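You operate a simulated robot arm through the tools that you are given. There is no shell and no other tool. Be economical: measure what you need, move in short steps, check, and stop when the job is done.

Carry out the task below with a simulated robot arm. There is one attempt and no reset: what you move stays moved.

Task
Tip the batter in the red and blue rimmed moulds back into its jug and stir it smooth.
Fine: yellow enamel jug, teal spoon, stir last; both moulds back in their places, third left as it is; spoon back; spill nothing.

It is judged by the outcome, as a careful person would: the job done as asked, and still so three seconds after it is handed in. It fails if anything else is knocked over, pushed out of place, dropped, spilled or broken.

Robot
A 7-joint arm with a two-finger parallel gripper, fixed in place. Base frame: the origin is at the foot of the arm, x ahead of it, y to its left, z up; the work surface is at about z = 0. Lengths are in cm, angles in degrees, forces in N, time in s.
With the tool pointing down near the work surface it reaches from about 24 to 62 cm from the base axis. Its first joint turns from -66.0 to 66.0 degrees. Payload 2.6 kg.
The tool frame sits at the grasp point between the pads (the TCP): z along the fingers, y along the line on which they close. The tips reach 3 cm beyond it. The gripper opens to 9.4 cm. The fingers are 2.8 cm wide and 1 cm thick; the gripper's body (5 by 9.6 cm) begins 5.5 cm behind the TCP.
Orientation is that of the tool frame in the base frame, as a unit quaternion [x, y, z, w]. With the fingers straight down and closing along the base's y, the tool's x points along the base's -x, its y along +y and its z along -z.

Tools
- The arm moves only by the tool drive_tool. Its argument "rows" is a list of rows, each an object of numbers (a shift or turn left out is 0, a gripper value left out holds the last): "jaw": the opening, from 0 (shut) to 1 (fully open); "x", "y", "z": the shift along the tool's x, y, z in mm; "rx", "ry", "rz": the turn, a rotation vector about the tool's x, y, z in degrees. In form: [{"jaw": .., "x": .., "y": .., "z": .., "rx": .., "ry": .., "rz": ..}, ...]. A call has 1 to 20 rows; each row is the pose to reach, as a shift and turn from the pose commanded when the call began, along the tool's axes at that moment. Each row takes 0.2 s and may step no farther than 5 cm and 8.6 degrees from the row before; otherwise, or with a gripper value out of range, the whole call is refused. A pose out of reach is approached as far as the arm can. The call stops where the force on the tool passes 40 N (or 10 N more than at its start, if that is more) or the arm is blocked; 0.2 s more then pass. Each finger travels about 7.2 cm/s and halts on what it meets, pressing with about 36 N; the grip force reading is that of the motor and also rises with nothing between the fingers. The clock runs only during rows and for 0.2 s after the last one: add rows that repeat a pose to give the fingers time. The reply holds the time, the measured pose of the TCP, the force on the tool along the base axes, the opening and the grip force, in the units named above and with some noise.
- Cameras (640 x 400 px; columns grow to the right, rows downward): "scene" is fixed at [4.77, 44.03, 56.4]; the picture's right is [-0.67, -0.74, 0.00], its down [-0.42, 0.39, -0.82] and it looks along [0.60, -0.55, -0.57] (base axes); focal length 214 px, centre (320, 200). "wrist" rides on the gripper at [7.6, 1.4, -10.2] in the tool frame; the picture's right is [-0.18, 0.98, 0.00], its down [-0.75, -0.14, -0.64] and it looks along [-0.63, -0.12, 0.77] (tool axes); focal length 243 px, centre (320, 200). There is no depth. A picture from a camera that has moved, and an enlarged one, comes with that camera's place and axes in the base frame and with its lens.
- grab_frame(camera): a new picture of that camera. The clock stands still meanwhile.
- inspect(camera, box): a new picture of the part [left, top, right, bottom] of that camera's present view, enlarged. The clock stands still meanwhile.
- sign_off(): hands the job in; it is judged then, once.

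Work in short steps. Places have to be worked out from the pictures, the camera data and where the tool is seen: move nearer, look again, correct. Check each grasp and each placing, and mend what went wrong. You have 120 turns and 68 pictures in all, those below and enlarged ones among them. Open the gripper and draw the arm clear of the work before you hand the job in, unless the task says otherwise; then end with one line.

The tools are called as a command line: name --argument value ..., lists and objects as JSON in quotes. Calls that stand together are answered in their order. drive_tool: Moves the arm, as the interface text tells. Its arguments: {"type":"object","properties":{"rows":{"type":"array","items":{"type":"object","properties":{"jaw":{"type":"number"},"x":{"type":"number"},"y":{"type":"number"},"z":{"type":"number"},"rx":{"type":"number"},"ry":{"type":"number"},"rz":{"type":"number"}}}}},"required":["rows"]} The other tools are called the same way: grab_frame (camera) takes a picture; inspect (camera, box) takes an enlarged picture of a part of a camera's view; sign_off () hands the job in.

At the start:

```text
t: 0.0
ee_pos: [36.64, -1.21, 41.29]
orientation: [0.0, 1.0, 0.001, 0.0]
wrist_force: [0.3, 0.0, 0.0]
opening: 9.4
grasp_force: 0.0
```

scene: 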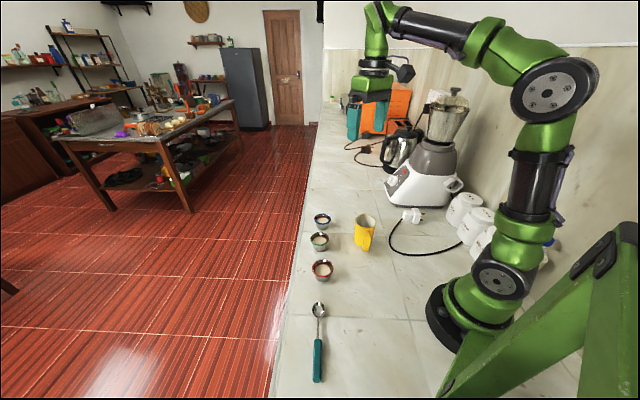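
wrist: 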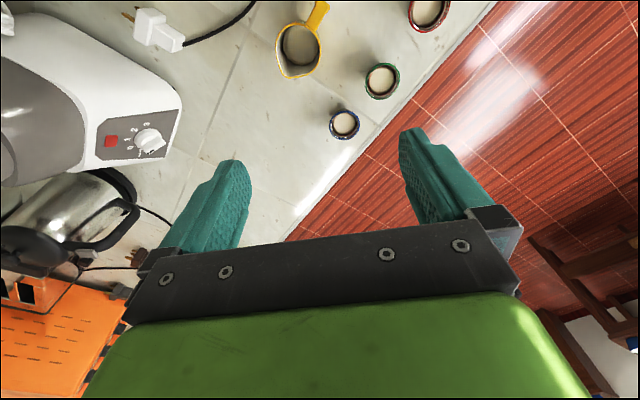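

I start with enlarged views of the moulds, jug and spoon to locate them.

inspect --camera "scene" --box '[280, 190, 440, 290]'

inspect --camera "scene" --box '[260, 290, 420, 390]'

inspect --camera "wrist" --box '[240, 0, 480, 150]'

```text
4.00 times, centred on (360, 240) of scene
camera zoom: at [4.77, 44.03, 56.4], right [-0.67, -0.74, 0.0], down [-0.42, 0.39, -0.82], along [0.6, -0.55, -0.57], focal length 858 px, centre (160, 40)
```

zoom: 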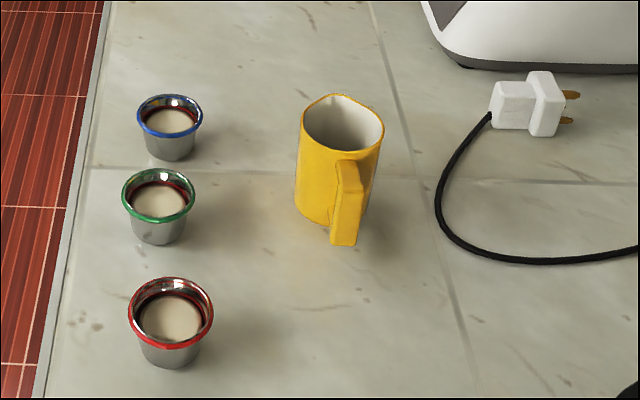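

```text
4.00 times, centred on (340, 340) of scene
camera zoom: at [4.77, 44.03, 56.4], right [-0.67, -0.74, 0.0], down [-0.42, 0.39, -0.82], along [0.6, -0.55, -0.57], focal length 858 px, centre (240, -360)
```

zoom: 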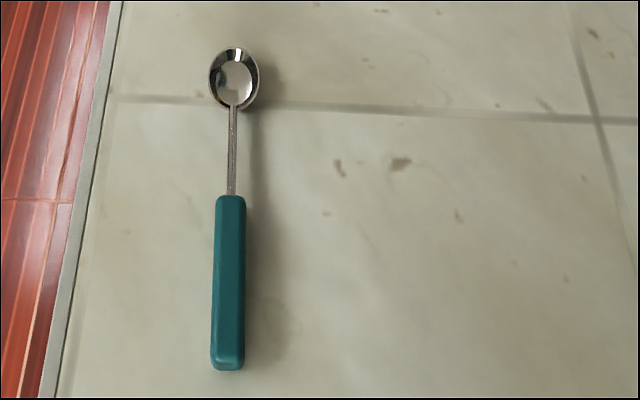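

```text
2.67 times, centred on (360, 75) of wrist
camera zoom: at [29.22, 0.2, 51.59], right [0.18, 0.98, 0.0], down [0.75, -0.14, 0.64], along [0.63, -0.12, -0.77], focal length 647 px, centre (213, 533)
```

zoom: 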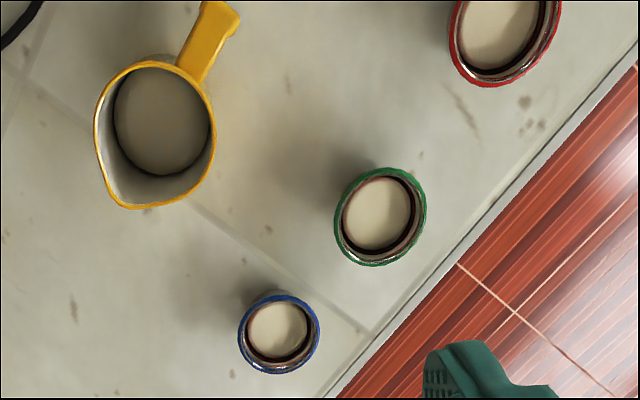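

The moulds sit around blue (50,2), green (42,10), red (33,17); jug near (34,-3), about 10 cm tall; spoon from about (28,23) to (16,35). Before nearing anything I test wrist reach in free air: yaw the tool by 90° so it could approach from the side.

drive_tool --rows '[{"rz": 8.2}, {"rz": 16.4}, {"rz": 24.6}, {"rz": 32.8}, {"rz": 41}, {"rz": 49.2}, {"rz": 57.4}, {"rz": 65.6}, {"rz": 73.8}, {"rz": 82}, {"rz": 90}, {"rz": 90}]'

```text
t: 2.6
ee_pos: [36.75, -1.1, 41.5]
orientation: [0.707, 0.707, 0.0, 0.0]
wrist_force: [-0.3, 0.5, 0.7]
opening: 9.4
grasp_force: 0.0
```

Yaw works: tool x is now base +y, tool y base +x. I move toward the area south of the blue mould, high up, and pitch the fingers toward +y.

drive_tool --rows '[{"x": -10, "y": 20, "z": 20, "ry": 8}, {"x": -20, "y": 40, "z": 40, "ry": 16}, {"x": -30, "y": 60, "z": 70, "ry": 24}, {"x": -50, "y": 80, "z": 100, "ry": 32}, {"x": -70, "y": 100, "z": 130, "ry": 40}, {"x": -90, "y": 115, "z": 150, "ry": 48}, {"x": -110, "y": 130, "z": 180, "ry": 56}, {"x": -110, "y": 130, "z": 200, "ry": 60}, {"x": -110, "y": 130, "z": 200, "ry": 60}]'

grab_frame --camera "wrist"

grab_frame --camera "scene"

```text
t: 4.6
ee_pos: [49.73, -12.18, 21.3]
orientation: [0.612, 0.612, 0.355, -0.354]
wrist_force: [0.2, -0.3, 0.2]
opening: 9.43
grasp_force: 0.0
```

```text
62 pictures are left
camera wrist: at [51.17, -17.17, 33.09], right [0.98, -0.09, -0.16], down [-0.14, -0.93, -0.33], along [-0.12, 0.35, -0.93], focal length 243 px, centre (320, 200)
```

wrist: 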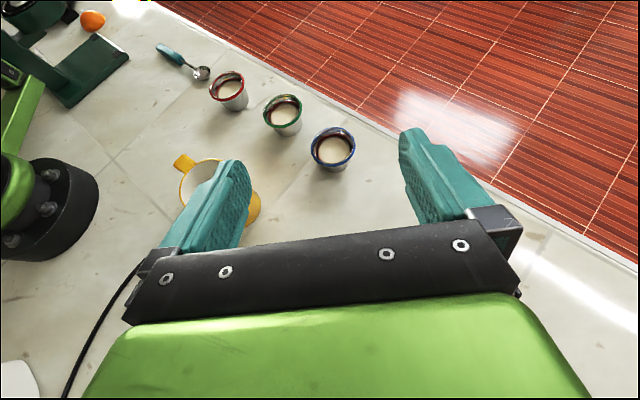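

```text
61 pictures are left
```

scene: 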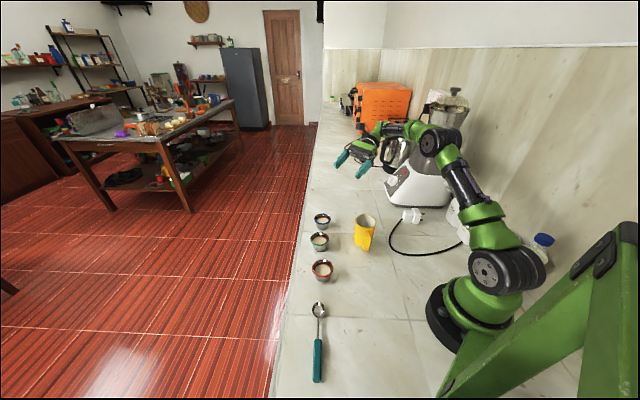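

The pose is reachable with the camera on top. I lower to a pre-approach point about 9 cm behind the blue mould along the tool axis, then look again.

drive_tool --rows '[{"x": -17, "z": 23}, {"x": -35, "z": 46}, {"x": -52, "z": 70}, {"x": -70, "z": 93}, {"x": -87, "z": 116}, {"x": -87, "z": 116}]'

grab_frame --camera "wrist"

inspect --camera "scene" --box '[280, 140, 440, 240]'

```text
t: 6.0
ee_pos: [49.84, -6.51, 7.91]
orientation: [0.612, 0.612, 0.354, -0.354]
wrist_force: [0.0, -0.3, 0.1]
opening: 9.4
grasp_force: 0.0
```

```text
60 pictures are left
camera wrist: at [51.25, -11.55, 19.66], right [0.98, -0.09, -0.16], down [-0.14, -0.93, -0.33], along [-0.12, 0.35, -0.93], focal length 243 px, centre (320, 200)
```

wrist: 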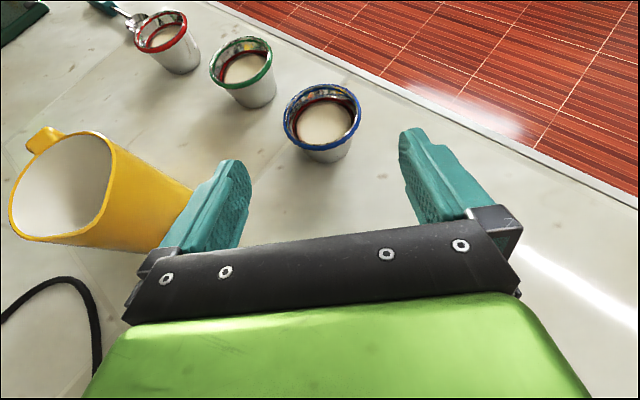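

```text
4.00 times, centred on (360, 190) of scene
camera zoom: at [4.76, 44.03, 56.4], right [-0.67, -0.74, 0.0], down [-0.42, 0.39, -0.82], along [0.6, -0.55, -0.57], focal length 858 px, centre (160, 240)
```

zoom: 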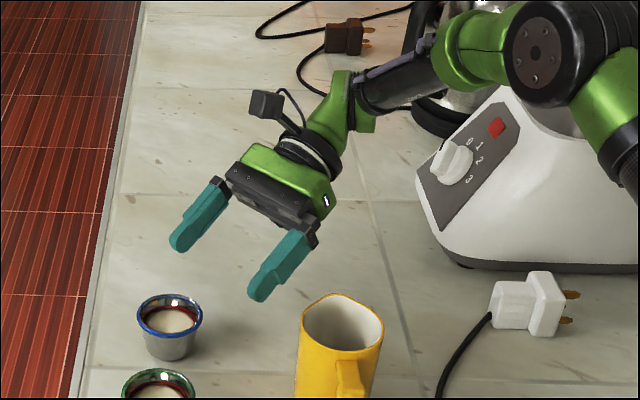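

The blue mould is near (50.0, 0.9), rim about 5.9 wide, well centred between the fingers. I advance 6 cm along the tool axis and check.

drive_tool --rows '[{"x": 0, "y": 1, "z": 12}, {"x": -1, "y": 1, "z": 24}, {"x": -1, "y": 1, "z": 36}, {"x": -1, "y": 1, "z": 48}, {"x": -2, "y": 1, "z": 60}, {"x": -2, "y": 1, "z": 60}]'

grab_frame --camera "wrist"

inspect --camera "scene" --box '[280, 160, 400, 235]'

```text
t: 7.4
ee_pos: [49.85, -1.34, 4.85]
orientation: [0.613, 0.612, 0.354, -0.353]
wrist_force: [-0.1, 0.0, -0.5]
opening: 9.4
grasp_force: 0.1
```

```text
58 pictures are left
camera wrist: at [51.34, -6.53, 16.5], right [0.98, -0.09, -0.16], down [-0.14, -0.93, -0.33], along [-0.12, 0.35, -0.93], focal length 243 px, centre (320, 200)
```

wrist: 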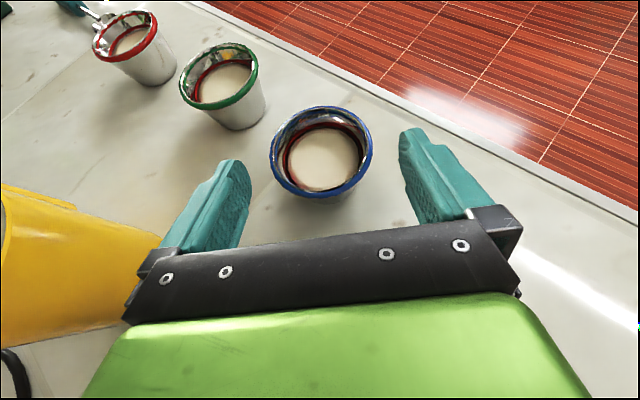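

```text
5.33 times, centred on (340, 198) of scene
camera zoom: at [4.77, 44.03, 56.4], right [-0.67, -0.74, 0.0], down [-0.42, 0.39, -0.82], along [0.6, -0.55, -0.57], focal length 1144 px, centre (213, 213)
```

zoom: 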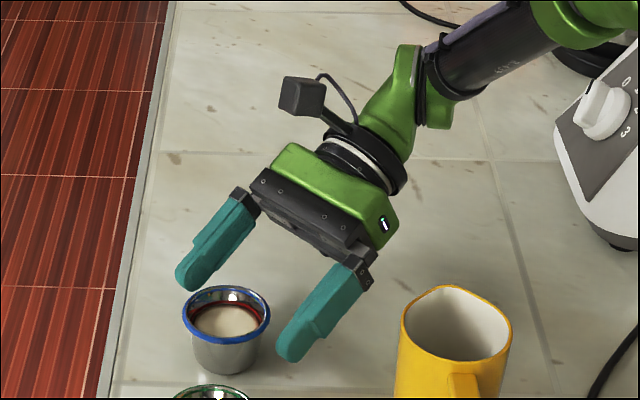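

Centred: mould axis at about (50.1, 1.0), rim height about 4.5. I go the last 2.7 cm and close gently with time for the fingers.

drive_tool --rows '[{"y": 1, "z": 9}, {"y": 2, "z": 18}, {"x": -1, "y": 2, "z": 27}, {"x": -1, "y": 2, "z": 27}]'

grab_frame --camera "wrist"

```text
t: 8.4
ee_pos: [50.09, 1.04, 3.34]
orientation: [0.612, 0.613, 0.353, -0.354]
wrist_force: [0.1, 0.1, -0.4]
opening: 9.39
grasp_force: 0.1
```

```text
56 pictures are left
camera wrist: at [51.63, -4.18, 15.08], right [0.98, -0.09, -0.16], down [-0.14, -0.93, -0.33], along [-0.12, 0.35, -0.93], focal length 243 px, centre (320, 200)
```

wrist: 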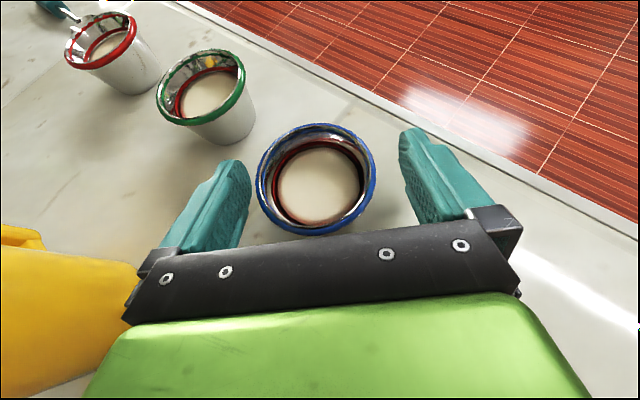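

Centred. Closing the jaws on the blue mould.

drive_tool --rows '[{"jaw": 0.75}, {"jaw": 0.68}, {"jaw": 0.62}, {"jaw": 0.5}, {"jaw": 0.4}, {"jaw": 0.4}]'

grab_frame --camera "wrist"

```text
t: 9.8
ee_pos: [50.07, 0.91, 3.44]
orientation: [0.613, 0.612, 0.354, -0.353]
wrist_force: [-0.5, -1.2, 1.6]
opening: 6.32
grasp_force: 36.0
```

```text
55 pictures are left
camera wrist: at [51.64, -4.21, 15.12], right [0.98, -0.09, -0.16], down [-0.14, -0.93, -0.33], along [-0.12, 0.35, -0.93], focal length 243 px, centre (320, 200)
```

wrist: 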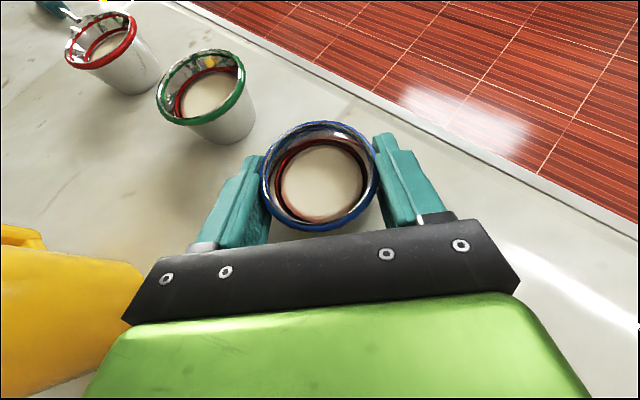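

Gripped at 6.32 cm, mould upright. Lift 3 cm straight up slowly and check it stays level.

drive_tool --rows '[{"x": 2, "z": -1}, {"x": 6, "z": -3.5}, {"x": 11, "z": -6.4}, {"x": 17, "z": -9.8}, {"x": 22, "z": -12.7}, {"x": 26, "z": -15}, {"x": 26, "z": -15}]'

grab_frame --camera "wrist"

inspect --camera "scene" --box '[280, 160, 400, 235]'

```text
t: 11.4
ee_pos: [50.02, 0.9, 6.4]
orientation: [0.612, 0.613, 0.353, -0.353]
wrist_force: [0.8, 0.2, -0.6]
opening: 5.67
grasp_force: 36.4
```

```text
54 pictures are left
camera wrist: at [51.59, -4.18, 18.1], right [0.98, -0.09, -0.16], down [-0.14, -0.93, -0.33], along [-0.12, 0.35, -0.93], focal length 243 px, centre (320, 200)
```

wrist: 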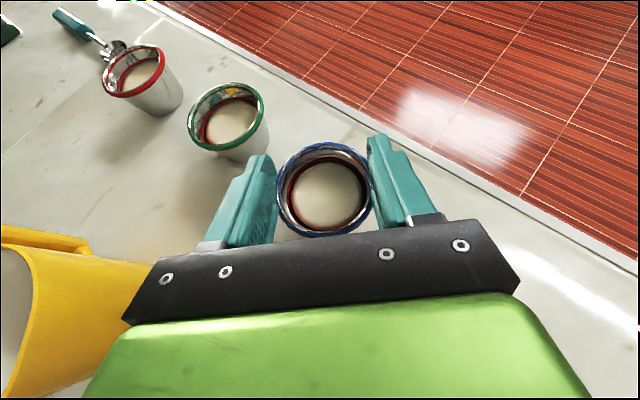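

```text
5.33 times, centred on (340, 198) of scene
camera zoom: at [4.77, 44.03, 56.4], right [-0.67, -0.74, 0.0], down [-0.42, 0.39, -0.82], along [0.6, -0.55, -0.57], focal length 1144 px, centre (213, 213)
```

zoom: 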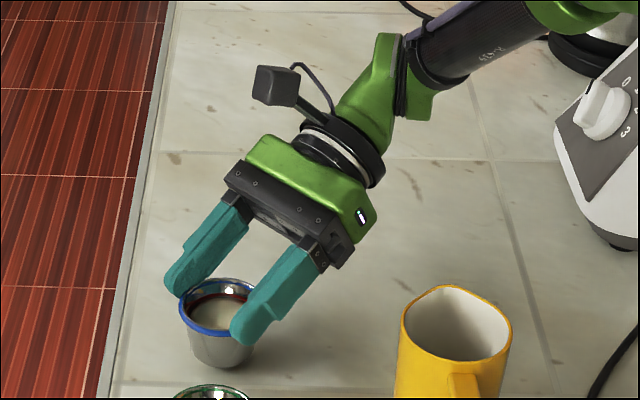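

The opening fell to 5.67 and the rim looks scarcely raised, so the grip slipped along the mould. A close look before doing anything else.

inspect --camera "scene" --box '[300, 200, 348, 230]'

inspect --camera "wrist" --box '[180, 100, 460, 275]'

```text
13.33 times, centred on (324, 215) of scene
camera zoom: at [4.77, 44.03, 56.4], right [-0.67, -0.74, 0.0], down [-0.42, 0.39, -0.82], along [0.6, -0.55, -0.57], focal length 2860 px, centre (267, 0)
```

zoom: 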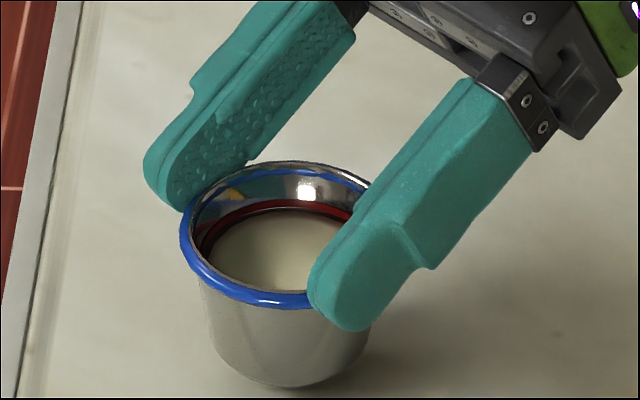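

```text
2.29 times, centred on (320, 188) of wrist
camera zoom: at [51.59, -4.18, 18.1], right [0.98, -0.09, -0.16], down [-0.14, -0.93, -0.33], along [-0.12, 0.35, -0.93], focal length 555 px, centre (320, 229)
```

zoom: 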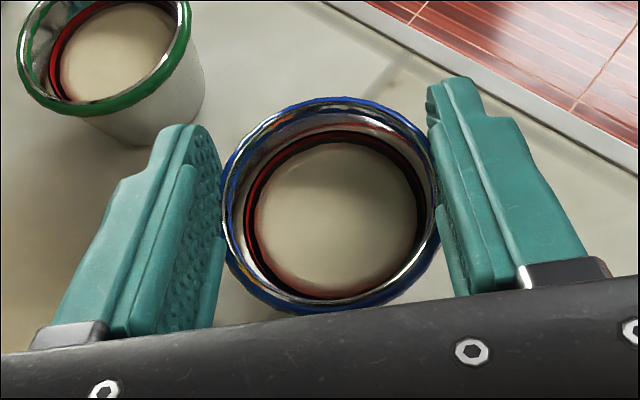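

The mould still stands on the counter, level, with only the finger tips on the rim. I open and re-check its place.

drive_tool --rows '[{"jaw": 0.62}, {"jaw": 0.68}, {"jaw": 0.8}, {"jaw": 1}, {"jaw": 1}]'

inspect --camera "scene" --box '[280, 190, 440, 290]'

grab_frame --camera "wrist"

```text
t: 12.6
ee_pos: [50.05, 0.81, 6.38]
orientation: [0.612, 0.613, 0.353, -0.354]
wrist_force: [0.5, -0.5, 1.5]
opening: 9.39
grasp_force: 0.1
```

```text
4.00 times, centred on (360, 240) of scene
camera zoom: at [4.77, 44.03, 56.4], right [-0.67, -0.74, 0.0], down [-0.42, 0.39, -0.82], along [0.6, -0.55, -0.57], focal length 858 px, centre (160, 40)
```

zoom: 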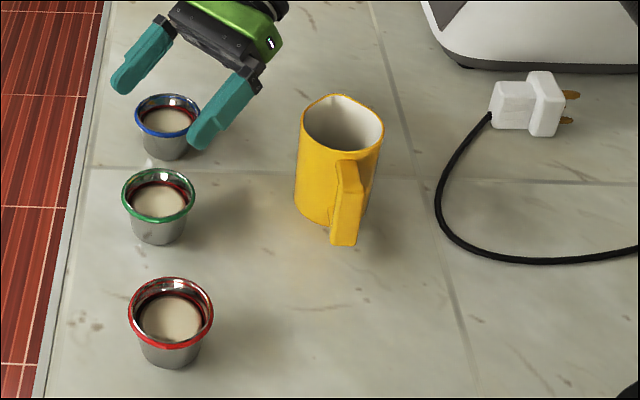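

```text
49 pictures are left
camera wrist: at [51.59, -4.17, 18.09], right [0.98, -0.09, -0.16], down [-0.14, -0.93, -0.33], along [-0.12, 0.35, -0.93], focal length 243 px, centre (320, 200)
```

wrist: 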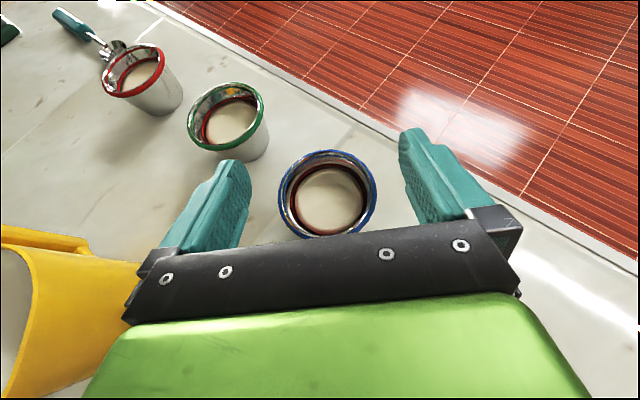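

The mould moved only about 2 mm and holds its batter. I'll regrip flatter and lower so the fingers sit under the rim: back off, then pitch to 20° below horizontal.

drive_tool --rows '[{"z": -15}, {"z": -35}, {"y": 1, "z": -55}, {"x": -12, "y": 2, "z": -55, "ry": 5}, {"x": -24, "y": 2, "z": -53, "ry": 10}, {"x": -36, "y": 2, "z": -52, "ry": 10}, {"x": -47, "y": 2, "z": -50, "ry": 10}, {"x": -47, "y": 2, "z": -50, "ry": 10}]'

grab_frame --camera "wrist"

```text
t: 14.4
ee_pos: [50.25, -5.73, 4.89]
orientation: [0.58, 0.579, 0.406, -0.405]
wrist_force: [0.0, 0.5, -0.6]
opening: 9.39
grasp_force: 0.0
```

```text
48 pictures are left
camera wrist: at [51.66, -12.93, 15.5], right [0.98, -0.06, -0.17], down [-0.14, -0.86, -0.49], along [-0.12, 0.5, -0.86], focal length 243 px, centre (320, 200)
```

wrist: 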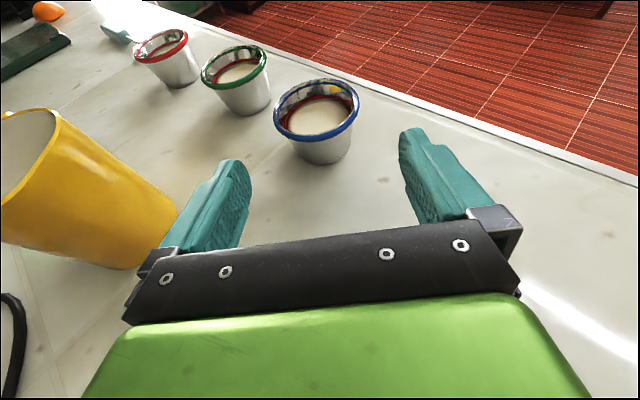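

Fingers are level with and astride the mould's line (axis near (50.2, 1.1)). Advance 6.3 cm along the tool axis to TCP about (50.2, 0.2, 2.6).

drive_tool --rows '[{"z": 12}, {"z": 24}, {"z": 36, "x": -1}, {"z": 46, "x": -1}, {"z": 55, "x": -1}, {"z": 63, "x": -1}, {"z": 63, "x": -1}]'

inspect --camera "scene" --box '[296, 195, 360, 235]'

```text
t: 16.0
ee_pos: [50.21, 0.11, 2.65]
orientation: [0.579, 0.579, 0.406, -0.405]
wrist_force: [0.7, -0.9, 0.5]
opening: 9.39
grasp_force: 0.0
```

```text
10.00 times, centred on (328, 215) of scene
camera zoom: at [4.77, 44.03, 56.4], right [-0.67, -0.74, 0.0], down [-0.42, 0.39, -0.82], along [0.6, -0.55, -0.57], focal length 2145 px, centre (240, 50)
```

zoom: 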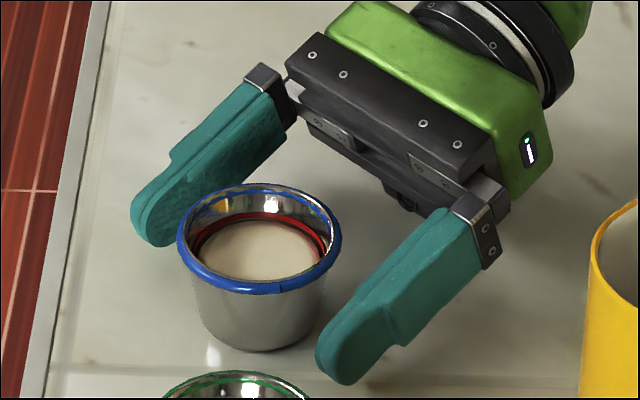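

Fingers sit low, below the rim line on both sides. Close.

drive_tool --rows '[{"jaw": 0.75}, {"jaw": 0.65}, {"jaw": 0.58}, {"jaw": 0.5}, {"jaw": 0.4}, {"jaw": 0.3}, {"jaw": 0.3}]'

inspect --camera "scene" --box '[296, 195, 360, 235]'

```text
t: 17.6
ee_pos: [50.3, 0.1, 2.65]
orientation: [0.579, 0.579, 0.406, -0.406]
wrist_force: [-0.8, 1.2, 1.1]
opening: 6.01
grasp_force: 35.6
```

```text
10.00 times, centred on (328, 215) of scene
camera zoom: at [4.77, 44.03, 56.4], right [-0.67, -0.74, 0.0], down [-0.42, 0.39, -0.82], along [0.6, -0.55, -0.57], focal length 2145 px, centre (240, 50)
```

zoom: 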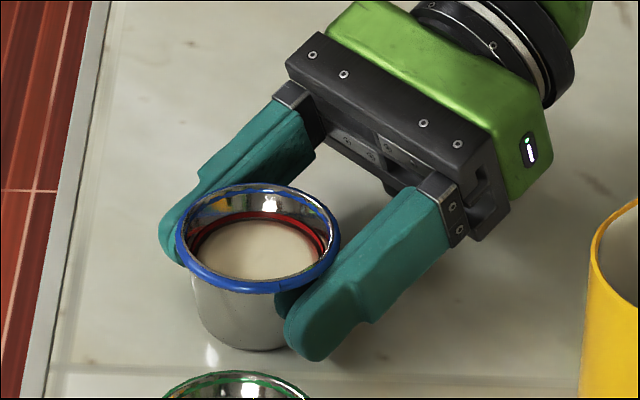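

Fingers hold the wall under the rim (6.0 cm), mould unmoved. Lift 2.5 cm slowly and check.

drive_tool --rows '[{"x": 2, "z": -0.7}, {"x": 5, "z": -1.8}, {"x": 9, "z": -3.3}, {"x": 14, "z": -5.1}, {"x": 19, "z": -6.9}, {"x": 23, "z": -8.4}, {"x": 23, "z": -8.4}, {"x": 23, "z": -8.4}]'

inspect --camera "scene" --box '[296, 195, 360, 235]'

```text
t: 19.4
ee_pos: [50.21, 0.05, 5.15]
orientation: [0.579, 0.579, 0.406, -0.406]
wrist_force: [0.2, 0.1, -1.0]
opening: 6.02
grasp_force: 36.6
```

```text
10.00 times, centred on (328, 215) of scene
camera zoom: at [4.77, 44.03, 56.4], right [-0.67, -0.74, 0.0], down [-0.42, 0.39, -0.82], along [0.6, -0.55, -0.57], focal length 2145 px, centre (240, 50)
```

zoom: 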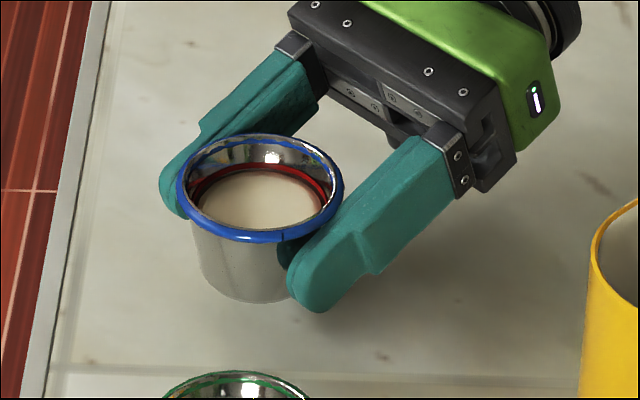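

Held firmly, level, about 1 N of batter and mould. Lift straight up to z ≈ 17.5.

drive_tool --rows '[{"x": 4, "z": -1.5}, {"x": 12, "z": -4.4}, {"x": 22, "z": -8}, {"x": 33, "z": -12}, {"x": 44, "z": -16}, {"x": 55, "z": -20}, {"x": 66, "z": -24}, {"x": 77, "z": -28}, {"x": 88, "z": -32}, {"x": 98, "z": -35.7}, {"x": 107, "z": -39}, {"x": 113, "z": -41.1}, {"x": 116, "z": -42.2}, {"x": 116, "z": -42.2}]'

```text
t: 22.4
ee_pos: [50.27, 0.11, 17.37]
orientation: [0.58, 0.579, 0.405, -0.405]
wrist_force: [-0.4, -0.6, -0.6]
opening: 6.03
grasp_force: 35.6
```

Grip steady. Now traverse slowly to behind the jug, lip short of its rim.

drive_tool --rows '[{"y": -3, "x": -0.5, "z": -1.5}, {"y": -9, "x": -1.6, "z": -4.3}, {"y": -17, "x": -3, "z": -8.1}, {"y": -26, "x": -4.5, "z": -12.4}, {"y": -36, "x": -6.3, "z": -17.2}, {"y": -46, "x": -8, "z": -22}, {"y": -57, "x": -9.9, "z": -27.2}, {"y": -68, "x": -11.8, "z": -32.5}, {"y": -79, "x": -13.8, "z": -37.8}, {"y": -90, "x": -15.7, "z": -43}, {"y": -101, "x": -17.6, "z": -48.3}, {"y": -112, "x": -19.5, "z": -53.5}, {"y": -123, "x": -21.4, "z": -58.8}, {"y": -133, "x": -23.2, "z": -63.6}, {"y": -142, "x": -24.7, "z": -67.9}, {"y": -150, "x": -26, "z": -71.7}, {"y": -156, "x": -27.2, "z": -74.6}, {"y": -159, "x": -27.7, "z": -76}, {"y": -159, "x": -27.7, "z": -76}]'

grab_frame --camera "wrist"

inspect --camera "scene" --box '[280, 170, 440, 270]'

```text
t: 26.4
ee_pos: [34.39, -8.21, 17.53]
orientation: [0.579, 0.579, 0.405, -0.406]
wrist_force: [0.0, -0.1, 0.0]
opening: 6.01
grasp_force: 36.0
```

```text
44 pictures are left
camera wrist: at [35.83, -15.09, 28.06], right [0.98, -0.06, -0.17], down [-0.14, -0.86, -0.49], along [-0.12, 0.5, -0.86], focal length 243 px, centre (320, 200)
```

wrist: 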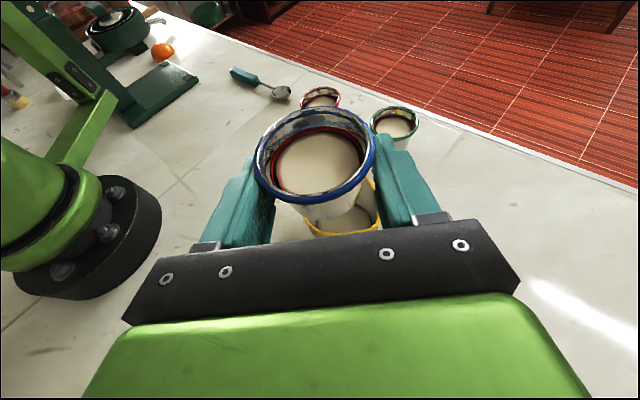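

```text
4.00 times, centred on (360, 220) of scene
camera zoom: at [4.77, 44.03, 56.4], right [-0.67, -0.74, 0.0], down [-0.42, 0.39, -0.82], along [0.6, -0.55, -0.57], focal length 858 px, centre (160, 120)
```

zoom: 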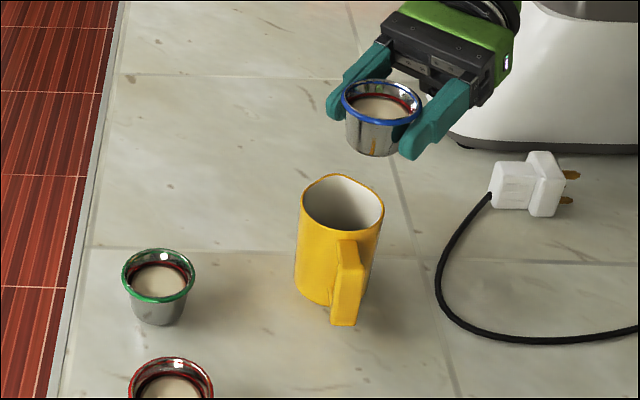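

The blue mould hangs level just behind the jug (jug opening centre about (34.4,-4)). I begin tilting 24° while keeping the lip over the opening, then look.

drive_tool --rows '[{"x": -2.5, "z": -0.7, "ry": -3}, {"x": -4.8, "z": -1.5, "ry": -6}, {"x": -7, "z": -1.8, "ry": -10}, {"x": -9.2, "z": -2, "ry": -14}, {"x": -11, "z": -2, "ry": -18}, {"x": -12.5, "z": -1.8, "ry": -21}, {"x": -13.3, "z": -1.5, "ry": -24}, {"x": -13.3, "z": -1.5, "ry": -24}]'

inspect --camera "scene" --box '[320, 170, 416, 230]'

grab_frame --camera "wrist"

```text
t: 28.2
ee_pos: [34.33, -8.61, 16.1]
orientation: [0.651, 0.651, 0.277, -0.277]
wrist_force: [0.1, -0.4, -1.2]
opening: 6.0
grasp_force: 35.9
```

```text
6.67 times, centred on (368, 200) of scene
camera zoom: at [4.77, 44.03, 56.4], right [-0.67, -0.74, 0.0], down [-0.42, 0.39, -0.82], along [0.6, -0.55, -0.57], focal length 1430 px, centre (0, 200)
```

zoom: 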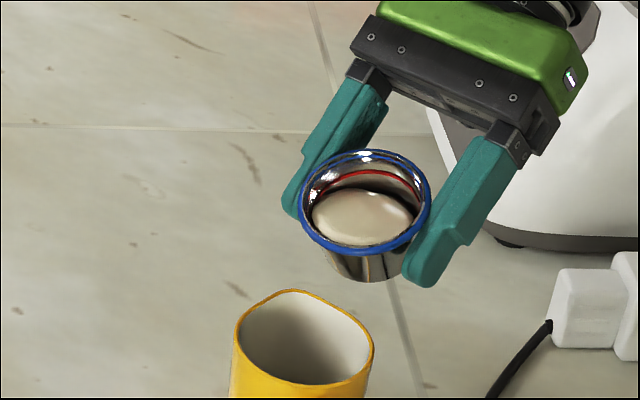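

```text
41 pictures are left
camera wrist: at [35.87, -10.68, 28.77], right [0.98, -0.13, -0.13], down [-0.14, -0.99, -0.1], along [-0.12, 0.11, -0.99], focal length 243 px, centre (320, 200)
```

wrist: 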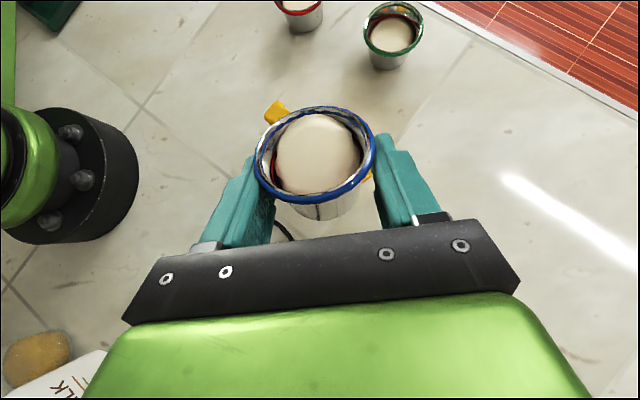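

The mould tilts with the gripper, no slipping, lip over the opening within a few millimetres. I shift 0.5 cm back and 0.25 cm in +x to centre it, then tilt slowly on to about 56°.

drive_tool --rows '[{"x": -2, "y": 1.5, "z": -2}, {"x": -3.4, "y": 2.5, "z": -3.5, "ry": -1}, {"x": -3.4, "y": 2.5, "z": -3.5, "ry": -3}, {"x": -3.3, "y": 2.5, "z": -3.4, "ry": -6}, {"x": -3, "y": 2.5, "z": -3.1, "ry": -9}, {"x": -2.7, "y": 2.5, "z": -2.8, "ry": -12}, {"x": -2.3, "y": 2.5, "z": -2.3, "ry": -15}, {"x": -1.8, "y": 2.5, "z": -1.9, "ry": -18}, {"x": -1.4, "y": 2.5, "z": -1.4, "ry": -21}, {"x": -0.8, "y": 2.5, "z": -0.8, "ry": -24}, {"x": -0.2, "y": 2.5, "z": -0.2, "ry": -27}, {"x": 0.5, "y": 2.5, "z": 0.5, "ry": -30}, {"x": 1.3, "y": 2.5, "z": 1.4, "ry": -32}, {"x": 1.3, "y": 2.5, "z": 1.4, "ry": -32}, {"x": 1.3, "y": 2.5, "z": 1.4, "ry": -32}]'

inspect --camera "scene" --box '[320, 170, 416, 230]'

```text
t: 31.4
ee_pos: [34.64, -8.36, 16.22]
orientation: [0.702, 0.702, 0.086, -0.085]
wrist_force: [0.2, -0.8, -1.1]
opening: 6.0
grasp_force: 36.0
```

```text
6.67 times, centred on (368, 200) of scene
camera zoom: at [4.77, 44.03, 56.4], right [-0.67, -0.74, 0.0], down [-0.42, 0.39, -0.82], along [0.6, -0.55, -0.57], focal length 1430 px, centre (0, 200)
```

zoom: 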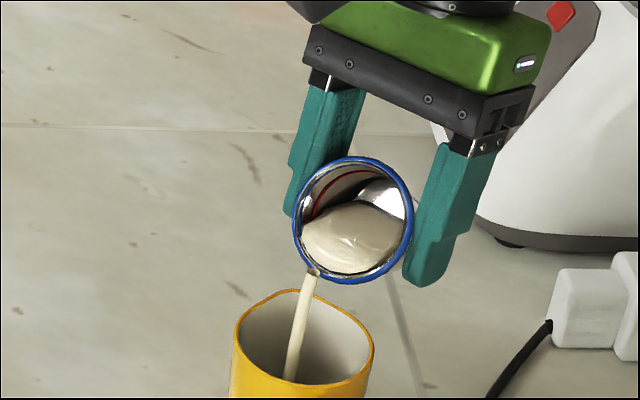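

Batter streams cleanly into the jug. Continue tilting to about 90°, following with the lip.

drive_tool --rows '[{"ry": 0}, {"x": 1, "ry": -4}, {"x": 1.9, "z": 0.3, "ry": -6}, {"x": 2.7, "z": 0.7, "ry": -8}, {"x": 4.4, "z": 1.1, "ry": -11}, {"x": 5.5, "z": 1.3, "ry": -13}, {"x": 6.5, "z": 1.6, "ry": -15}, {"x": 8.7, "z": 2.2, "ry": -19}, {"x": 10, "z": 2.5, "ry": -21}, {"x": 11, "z": 2.8, "ry": -23}, {"x": 13, "z": 3.3, "ry": -26}, {"x": 14.5, "z": 3.6, "ry": -28}, {"x": 16, "z": 4, "ry": -30}, {"x": 18.4, "z": 4.6, "ry": -34}, {"x": 18.4, "z": 4.6, "ry": -34}, {"x": 18.4, "z": 4.6, "ry": -34}]'

inspect --camera "scene" --box '[320, 170, 416, 230]'

```text
t: 34.8
ee_pos: [34.6, -6.62, 16.13]
orientation: [0.697, 0.696, -0.122, 0.122]
wrist_force: [0.4, -0.2, -1.1]
opening: 5.99
grasp_force: 35.8
```

```text
6.67 times, centred on (368, 200) of scene
camera zoom: at [4.77, 44.03, 56.4], right [-0.67, -0.74, 0.0], down [-0.42, 0.39, -0.82], along [0.6, -0.55, -0.57], focal length 1430 px, centre (0, 200)
```

zoom: 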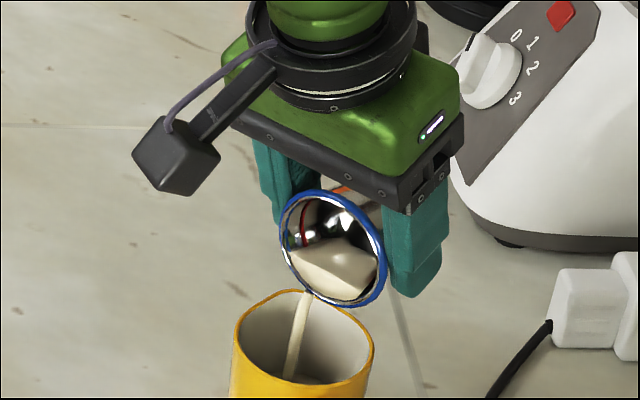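

Still pouring steadily. I hold a moment, then tilt on to 110° in slow steps.

drive_tool --rows '[{"x": 0}, {"x": 0}, {"x": 2, "z": -0.7, "ry": -3}, {"x": 4, "z": -1.4, "ry": -5}, {"x": 4, "z": -1.4, "ry": -5}, {"x": 6, "z": -2.1, "ry": -8}, {"x": 8.5, "z": -3, "ry": -10}, {"x": 8.5, "z": -3, "ry": -10}, {"x": 10.5, "z": -3.7, "ry": -13}, {"x": 12.5, "z": -4.4, "ry": -16}, {"x": 14, "z": -5, "ry": -18}, {"x": 15.5, "z": -5.6, "ry": -20}, {"x": 15.5, "z": -5.6, "ry": -20}, {"x": 15.5, "z": -5.6, "ry": -20}, {"x": 15.5, "z": -5.6, "ry": -20}]'

inspect --camera "scene" --box '[320, 170, 416, 230]'

```text
t: 38.0
ee_pos: [34.7, -4.84, 16.16]
orientation: [0.664, 0.665, -0.241, 0.243]
wrist_force: [-0.6, 0.8, -0.7]
opening: 5.98
grasp_force: 36.0
```

```text
6.67 times, centred on (368, 200) of scene
camera zoom: at [4.77, 44.03, 56.4], right [-0.67, -0.74, 0.0], down [-0.42, 0.39, -0.82], along [0.6, -0.55, -0.57], focal length 1430 px, centre (0, 200)
```

zoom: 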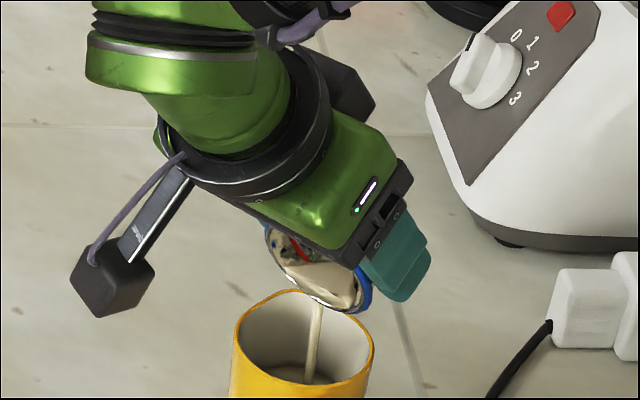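

Flow continues into the jug. I hold this tilt four seconds to drain.

drive_tool --rows '[{"x": 0}, {"x": 1, "ry": -2}, {"x": 2, "ry": -4}, {"x": 2, "ry": -4}, {"x": 2, "ry": -4}, {"x": 2, "ry": -4}, {"x": 2, "ry": -4}, {"x": 2, "ry": -4}, {"x": 2, "ry": -4}, {"x": 2, "ry": -4}, {"x": 2, "ry": -4}, {"x": 2, "ry": -4}, {"x": 2, "ry": -4}, {"x": 2, "ry": -4}, {"x": 2, "ry": -4}, {"x": 2, "ry": -4}, {"x": 2, "ry": -4}, {"x": 2, "ry": -4}, {"x": 2, "ry": -4}, {"x": 2, "ry": -4}]'

inspect --camera "scene" --box '[320, 170, 416, 230]'

```text
t: 42.2
ee_pos: [34.64, -4.7, 16.07]
orientation: [0.655, 0.656, -0.264, 0.265]
wrist_force: [0.6, -0.4, -0.9]
opening: 5.97
grasp_force: 36.2
```

```text
6.67 times, centred on (368, 200) of scene
camera zoom: at [4.77, 44.03, 56.4], right [-0.67, -0.74, 0.0], down [-0.42, 0.39, -0.82], along [0.6, -0.55, -0.57], focal length 1430 px, centre (0, 200)
```

zoom: 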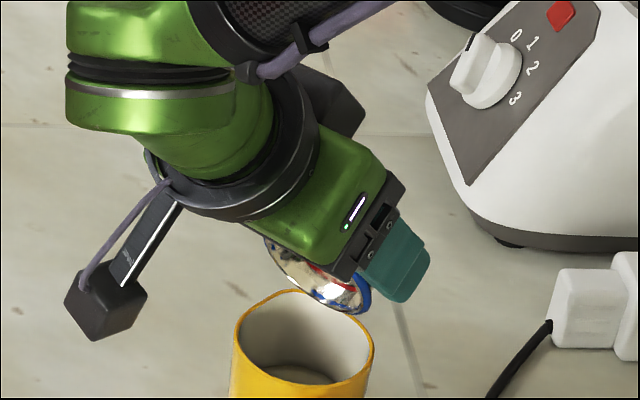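

The stream has stopped. A further 10° for the last of it, held two seconds.

drive_tool --rows '[{"x": 2, "z": -2, "ry": -3}, {"x": 4, "z": -4, "ry": -7}, {"x": 5.8, "z": -5.6, "ry": -10}, {"x": 5.8, "z": -5.6, "ry": -10}, {"x": 5.8, "z": -5.6, "ry": -10}, {"x": 5.8, "z": -5.6, "ry": -10}, {"x": 5.8, "z": -5.6, "ry": -10}, {"x": 5.8, "z": -5.6, "ry": -10}, {"x": 5.8, "z": -5.6, "ry": -10}, {"x": 5.8, "z": -5.6, "ry": -10}, {"x": 5.8, "z": -5.6, "ry": -10}, {"x": 5.8, "z": -5.6, "ry": -10}]'

inspect --camera "scene" --box '[320, 170, 416, 230]'

```text
t: 44.8
ee_pos: [34.75, -4.02, 16.04]
orientation: [0.63, 0.63, -0.322, 0.321]
wrist_force: [-0.1, 0.0, 0.1]
opening: 5.95
grasp_force: 36.1
```

```text
6.67 times, centred on (368, 200) of scene
camera zoom: at [4.77, 44.03, 56.4], right [-0.67, -0.74, 0.0], down [-0.42, 0.39, -0.82], along [0.6, -0.55, -0.57], focal length 1430 px, centre (0, 200)
```

zoom: 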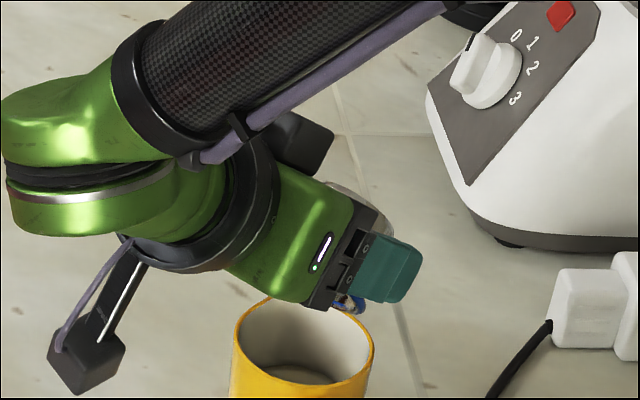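

Drained. Rotate the mould back upright over the jug along the reverse path, rising 1.5 cm.

drive_tool --rows '[{"x": -5.8, "z": 1.1, "ry": 7.75}, {"x": -12.5, "z": 3.6, "ry": 15.5}, {"x": -19.3, "z": 6.1, "ry": 23.25}, {"x": -25.1, "z": 9.1, "ry": 31}, {"x": -28.4, "z": 13.5, "ry": 38.75}, {"x": -31.4, "z": 17.6, "ry": 46.5}, {"x": -34.1, "z": 21.4, "ry": 54.25}, {"x": -36.5, "z": 24.7, "ry": 62}, {"x": -38.5, "z": 27.4, "ry": 69.75}, {"x": -40, "z": 29.5, "ry": 77.5}, {"x": -41.1, "z": 31.1, "ry": 85.25}, {"x": -41.8, "z": 32, "ry": 93}, {"x": -42, "z": 32.3, "ry": 100.75}, {"x": -41.7, "z": 31.9, "ry": 108.5}, {"x": -40.9, "z": 30.7, "ry": 116.25}, {"x": -39.6, "z": 29, "ry": 124}, {"x": -39.6, "z": 29, "ry": 124}]'

grab_frame --camera "wrist"

inspect --camera "scene" --box '[280, 170, 440, 270]'

```text
t: 48.4
ee_pos: [34.69, -8.59, 17.57]
orientation: [0.579, 0.578, 0.407, -0.406]
wrist_force: [-0.7, 0.1, -1.1]
opening: 5.94
grasp_force: 36.0
```

```text
35 pictures are left
camera wrist: at [36.11, -15.59, 28.19], right [0.98, -0.06, -0.17], down [-0.14, -0.86, -0.49], along [-0.12, 0.51, -0.85], focal length 243 px, centre (320, 200)
```

wrist: 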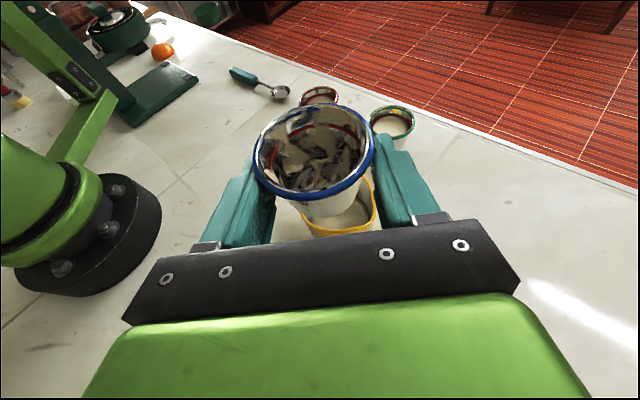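

```text
4.00 times, centred on (360, 220) of scene
camera zoom: at [4.77, 44.03, 56.4], right [-0.67, -0.74, 0.0], down [-0.42, 0.39, -0.82], along [0.6, -0.55, -0.57], focal length 858 px, centre (160, 120)
```

zoom: 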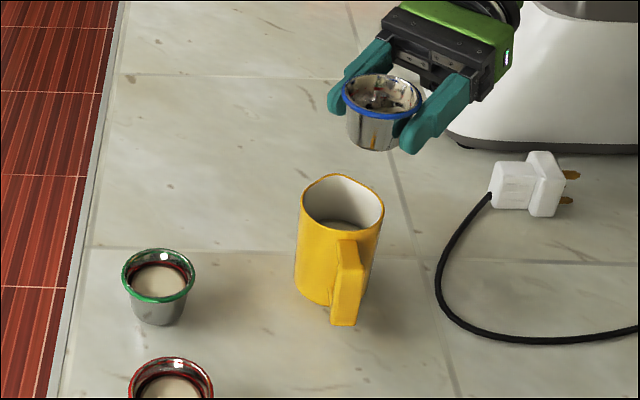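

Blue mould is empty but for a film. Carry it back above its place.

drive_tool --rows '[{"y": 8, "x": 1.5, "z": 4.2}, {"y": 22, "x": 4.3, "z": 11.7}, {"y": 38, "x": 7.4, "z": 20.2}, {"y": 55, "x": 10.6, "z": 29.3}, {"y": 72, "x": 13.9, "z": 38.3}, {"y": 89, "x": 17.2, "z": 47.4}, {"y": 106, "x": 20.5, "z": 56.4}, {"y": 122, "x": 23.6, "z": 64.9}, {"y": 136, "x": 26.3, "z": 72.4}, {"y": 147, "x": 28.4, "z": 78.2}, {"y": 153, "x": 29.6, "z": 81.4}, {"y": 153, "x": 29.6, "z": 81.4}]'

```text
t: 51.0
ee_pos: [49.88, 0.24, 17.52]
orientation: [0.579, 0.578, 0.406, -0.406]
wrist_force: [-0.6, 0.2, -0.7]
opening: 5.98
grasp_force: 36.5
```

Above its place. Lower to about 4 mm above the counter.

drive_tool --rows '[{"x": -15, "y": 1, "z": 5}, {"x": -30, "y": 1, "z": 10}, {"x": -45, "y": 1, "z": 15.5}, {"x": -60, "y": 1, "z": 21}, {"x": -75, "y": 1, "z": 26}, {"x": -90, "y": 1, "z": 31.5}, {"x": -105, "y": 1, "z": 37}, {"x": -118, "y": 1, "z": 41.5}, {"x": -128, "y": 1, "z": 45}, {"x": -136, "y": 1, "z": 48}, {"x": -136, "y": 1, "z": 48}]'

inspect --camera "scene" --box '[280, 190, 440, 290]'

```text
t: 53.4
ee_pos: [49.99, -0.02, 3.08]
orientation: [0.58, 0.579, 0.406, -0.404]
wrist_force: [0.5, 0.0, 0.0]
opening: 5.94
grasp_force: 35.8
```

```text
4.00 times, centred on (360, 240) of scene
camera zoom: at [4.77, 44.03, 56.4], right [-0.67, -0.74, 0.0], down [-0.42, 0.39, -0.82], along [0.6, -0.55, -0.57], focal length 858 px, centre (160, 40)
```

zoom: 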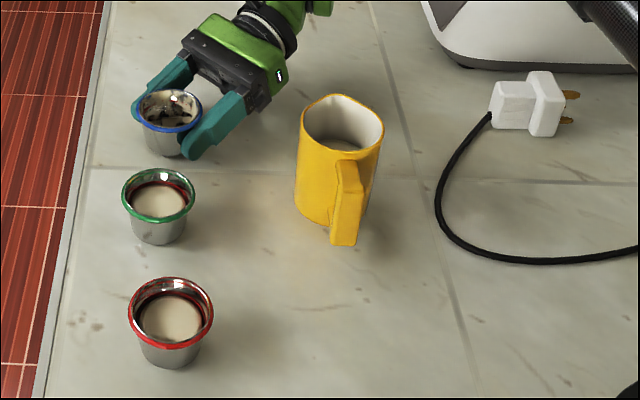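

Alignment with the original place matches within about 1 px. Lower the last 4–5 mm.

drive_tool --rows '[{"x": -1.5, "z": 0.5}, {"x": -2.8, "z": 1}, {"x": -3.8, "z": 1.4}, {"x": -4.7, "z": 1.7}, {"x": -4.7, "z": 1.7}]'

```text
t: 54.6
ee_pos: [50.03, -0.07, 2.63]
orientation: [0.58, 0.579, 0.406, -0.405]
wrist_force: [-0.7, -0.1, -0.5]
opening: 5.95
grasp_force: 36.0
```

No contact force yet; go down in 1 mm steps.

drive_tool --rows '[{"x": -0.8, "z": 0.3}, {"x": -1.5, "z": 0.5}, {"x": -1.5, "z": 0.5}]'

```text
t: 55.4
ee_pos: [50.07, -0.07, 2.48]
orientation: [0.579, 0.579, 0.405, -0.406]
wrist_force: [-0.6, 0.4, -0.4]
opening: 5.94
grasp_force: 35.2
```

Still no clear contact; look closely at the gap.

inspect --camera "scene" --box '[296, 195, 360, 235]'

```text
10.00 times, centred on (328, 215) of scene
camera zoom: at [4.77, 44.03, 56.4], right [-0.67, -0.74, 0.0], down [-0.42, 0.39, -0.82], along [0.6, -0.55, -0.57], focal length 2145 px, centre (240, 50)
```

zoom: 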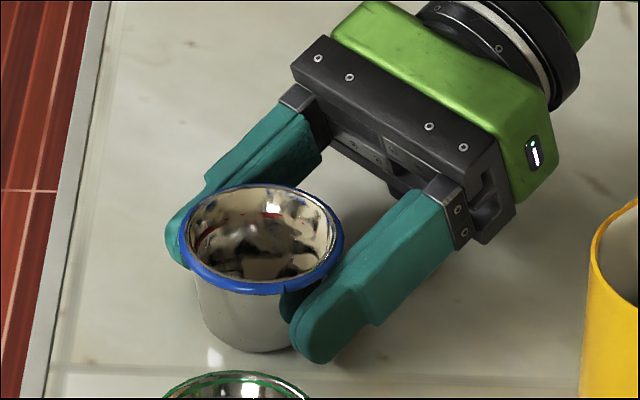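

The mould's base and rim coincide with their resting height. Release gently.

drive_tool --rows '[{"jaw": 0.66}, {"jaw": 0.7}, {"jaw": 0.8}, {"jaw": 1}, {"jaw": 1}]'

inspect --camera "scene" --box '[280, 190, 440, 290]'

```text
t: 56.6
ee_pos: [50.09, -0.11, 2.51]
orientation: [0.579, 0.579, 0.406, -0.406]
wrist_force: [0.7, 0.6, 0.1]
opening: 9.37
grasp_force: 0.0
```

```text
4.00 times, centred on (360, 240) of scene
camera zoom: at [4.77, 44.03, 56.4], right [-0.67, -0.74, 0.0], down [-0.42, 0.39, -0.82], along [0.6, -0.55, -0.57], focal length 858 px, centre (160, 40)
```

zoom: 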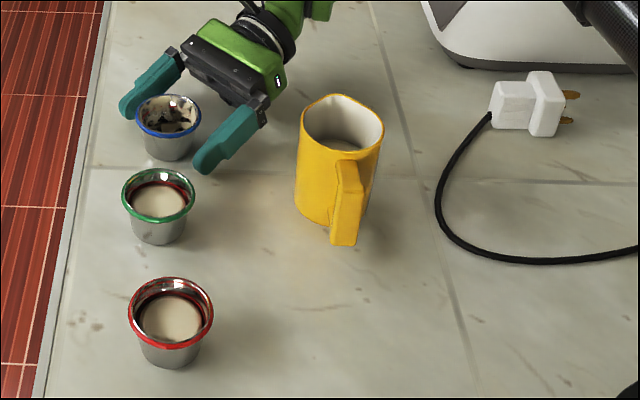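

Blue is back in place. Retreat along the tool axis, rise, and bring the tool upright.

drive_tool --rows '[{"z": -15}, {"z": -35}, {"z": -60}, {"z": -80}, {"x": 20, "z": -87, "ry": -8}, {"x": 45, "z": -96, "ry": -16}, {"x": 70, "z": -105, "ry": -24}, {"x": 95, "z": -114, "ry": -32}, {"x": 120, "z": -123, "ry": -40}, {"x": 145, "z": -132, "ry": -48}, {"x": 170, "z": -141, "ry": -56}, {"x": 188, "z": -148, "ry": -64}, {"x": 188, "z": -148, "ry": -70}, {"x": 188, "z": -148, "ry": -70}]'

```text
t: 59.6
ee_pos: [49.96, -7.57, 25.18]
orientation: [0.708, 0.707, -0.001, 0.001]
wrist_force: [0.4, 0.5, 0.3]
opening: 9.4
grasp_force: 0.1
```

Now swing over to the far side of the red mould at height, turning the tool yaw by −160° so I can approach it from over the counter's edge.

drive_tool --rows '[{"x": 17, "y": -6, "rz": -8}, {"x": 34, "y": -12, "rz": -16}, {"x": 50, "y": -18, "rz": -24}, {"x": 67, "y": -24, "rz": -32}, {"x": 84, "y": -30, "rz": -40}, {"x": 100, "y": -36, "rz": -48}, {"x": 117, "y": -42, "rz": -56}, {"x": 134, "y": -48, "rz": -64}, {"x": 151, "y": -54, "rz": -72}, {"x": 168, "y": -60, "rz": -80}, {"x": 184, "y": -66, "rz": -88}, {"x": 201, "y": -72, "rz": -96}, {"x": 218, "y": -78, "rz": -104}, {"x": 234, "y": -84, "rz": -112}, {"x": 251, "y": -90, "rz": -120}, {"x": 268, "y": -96, "rz": -128}, {"x": 285, "y": -102, "rz": -136}, {"x": 302, "y": -108, "rz": -144}, {"x": 318, "y": -114, "rz": -152}, {"x": 335, "y": -120, "rz": -160}]'

```text
t: 63.8
ee_pos: [38.03, 25.98, 25.15]
orientation: [-0.574, 0.819, 0.0, 0.0]
wrist_force: [0.3, 0.0, 0.6]
opening: 9.38
grasp_force: 0.0
```

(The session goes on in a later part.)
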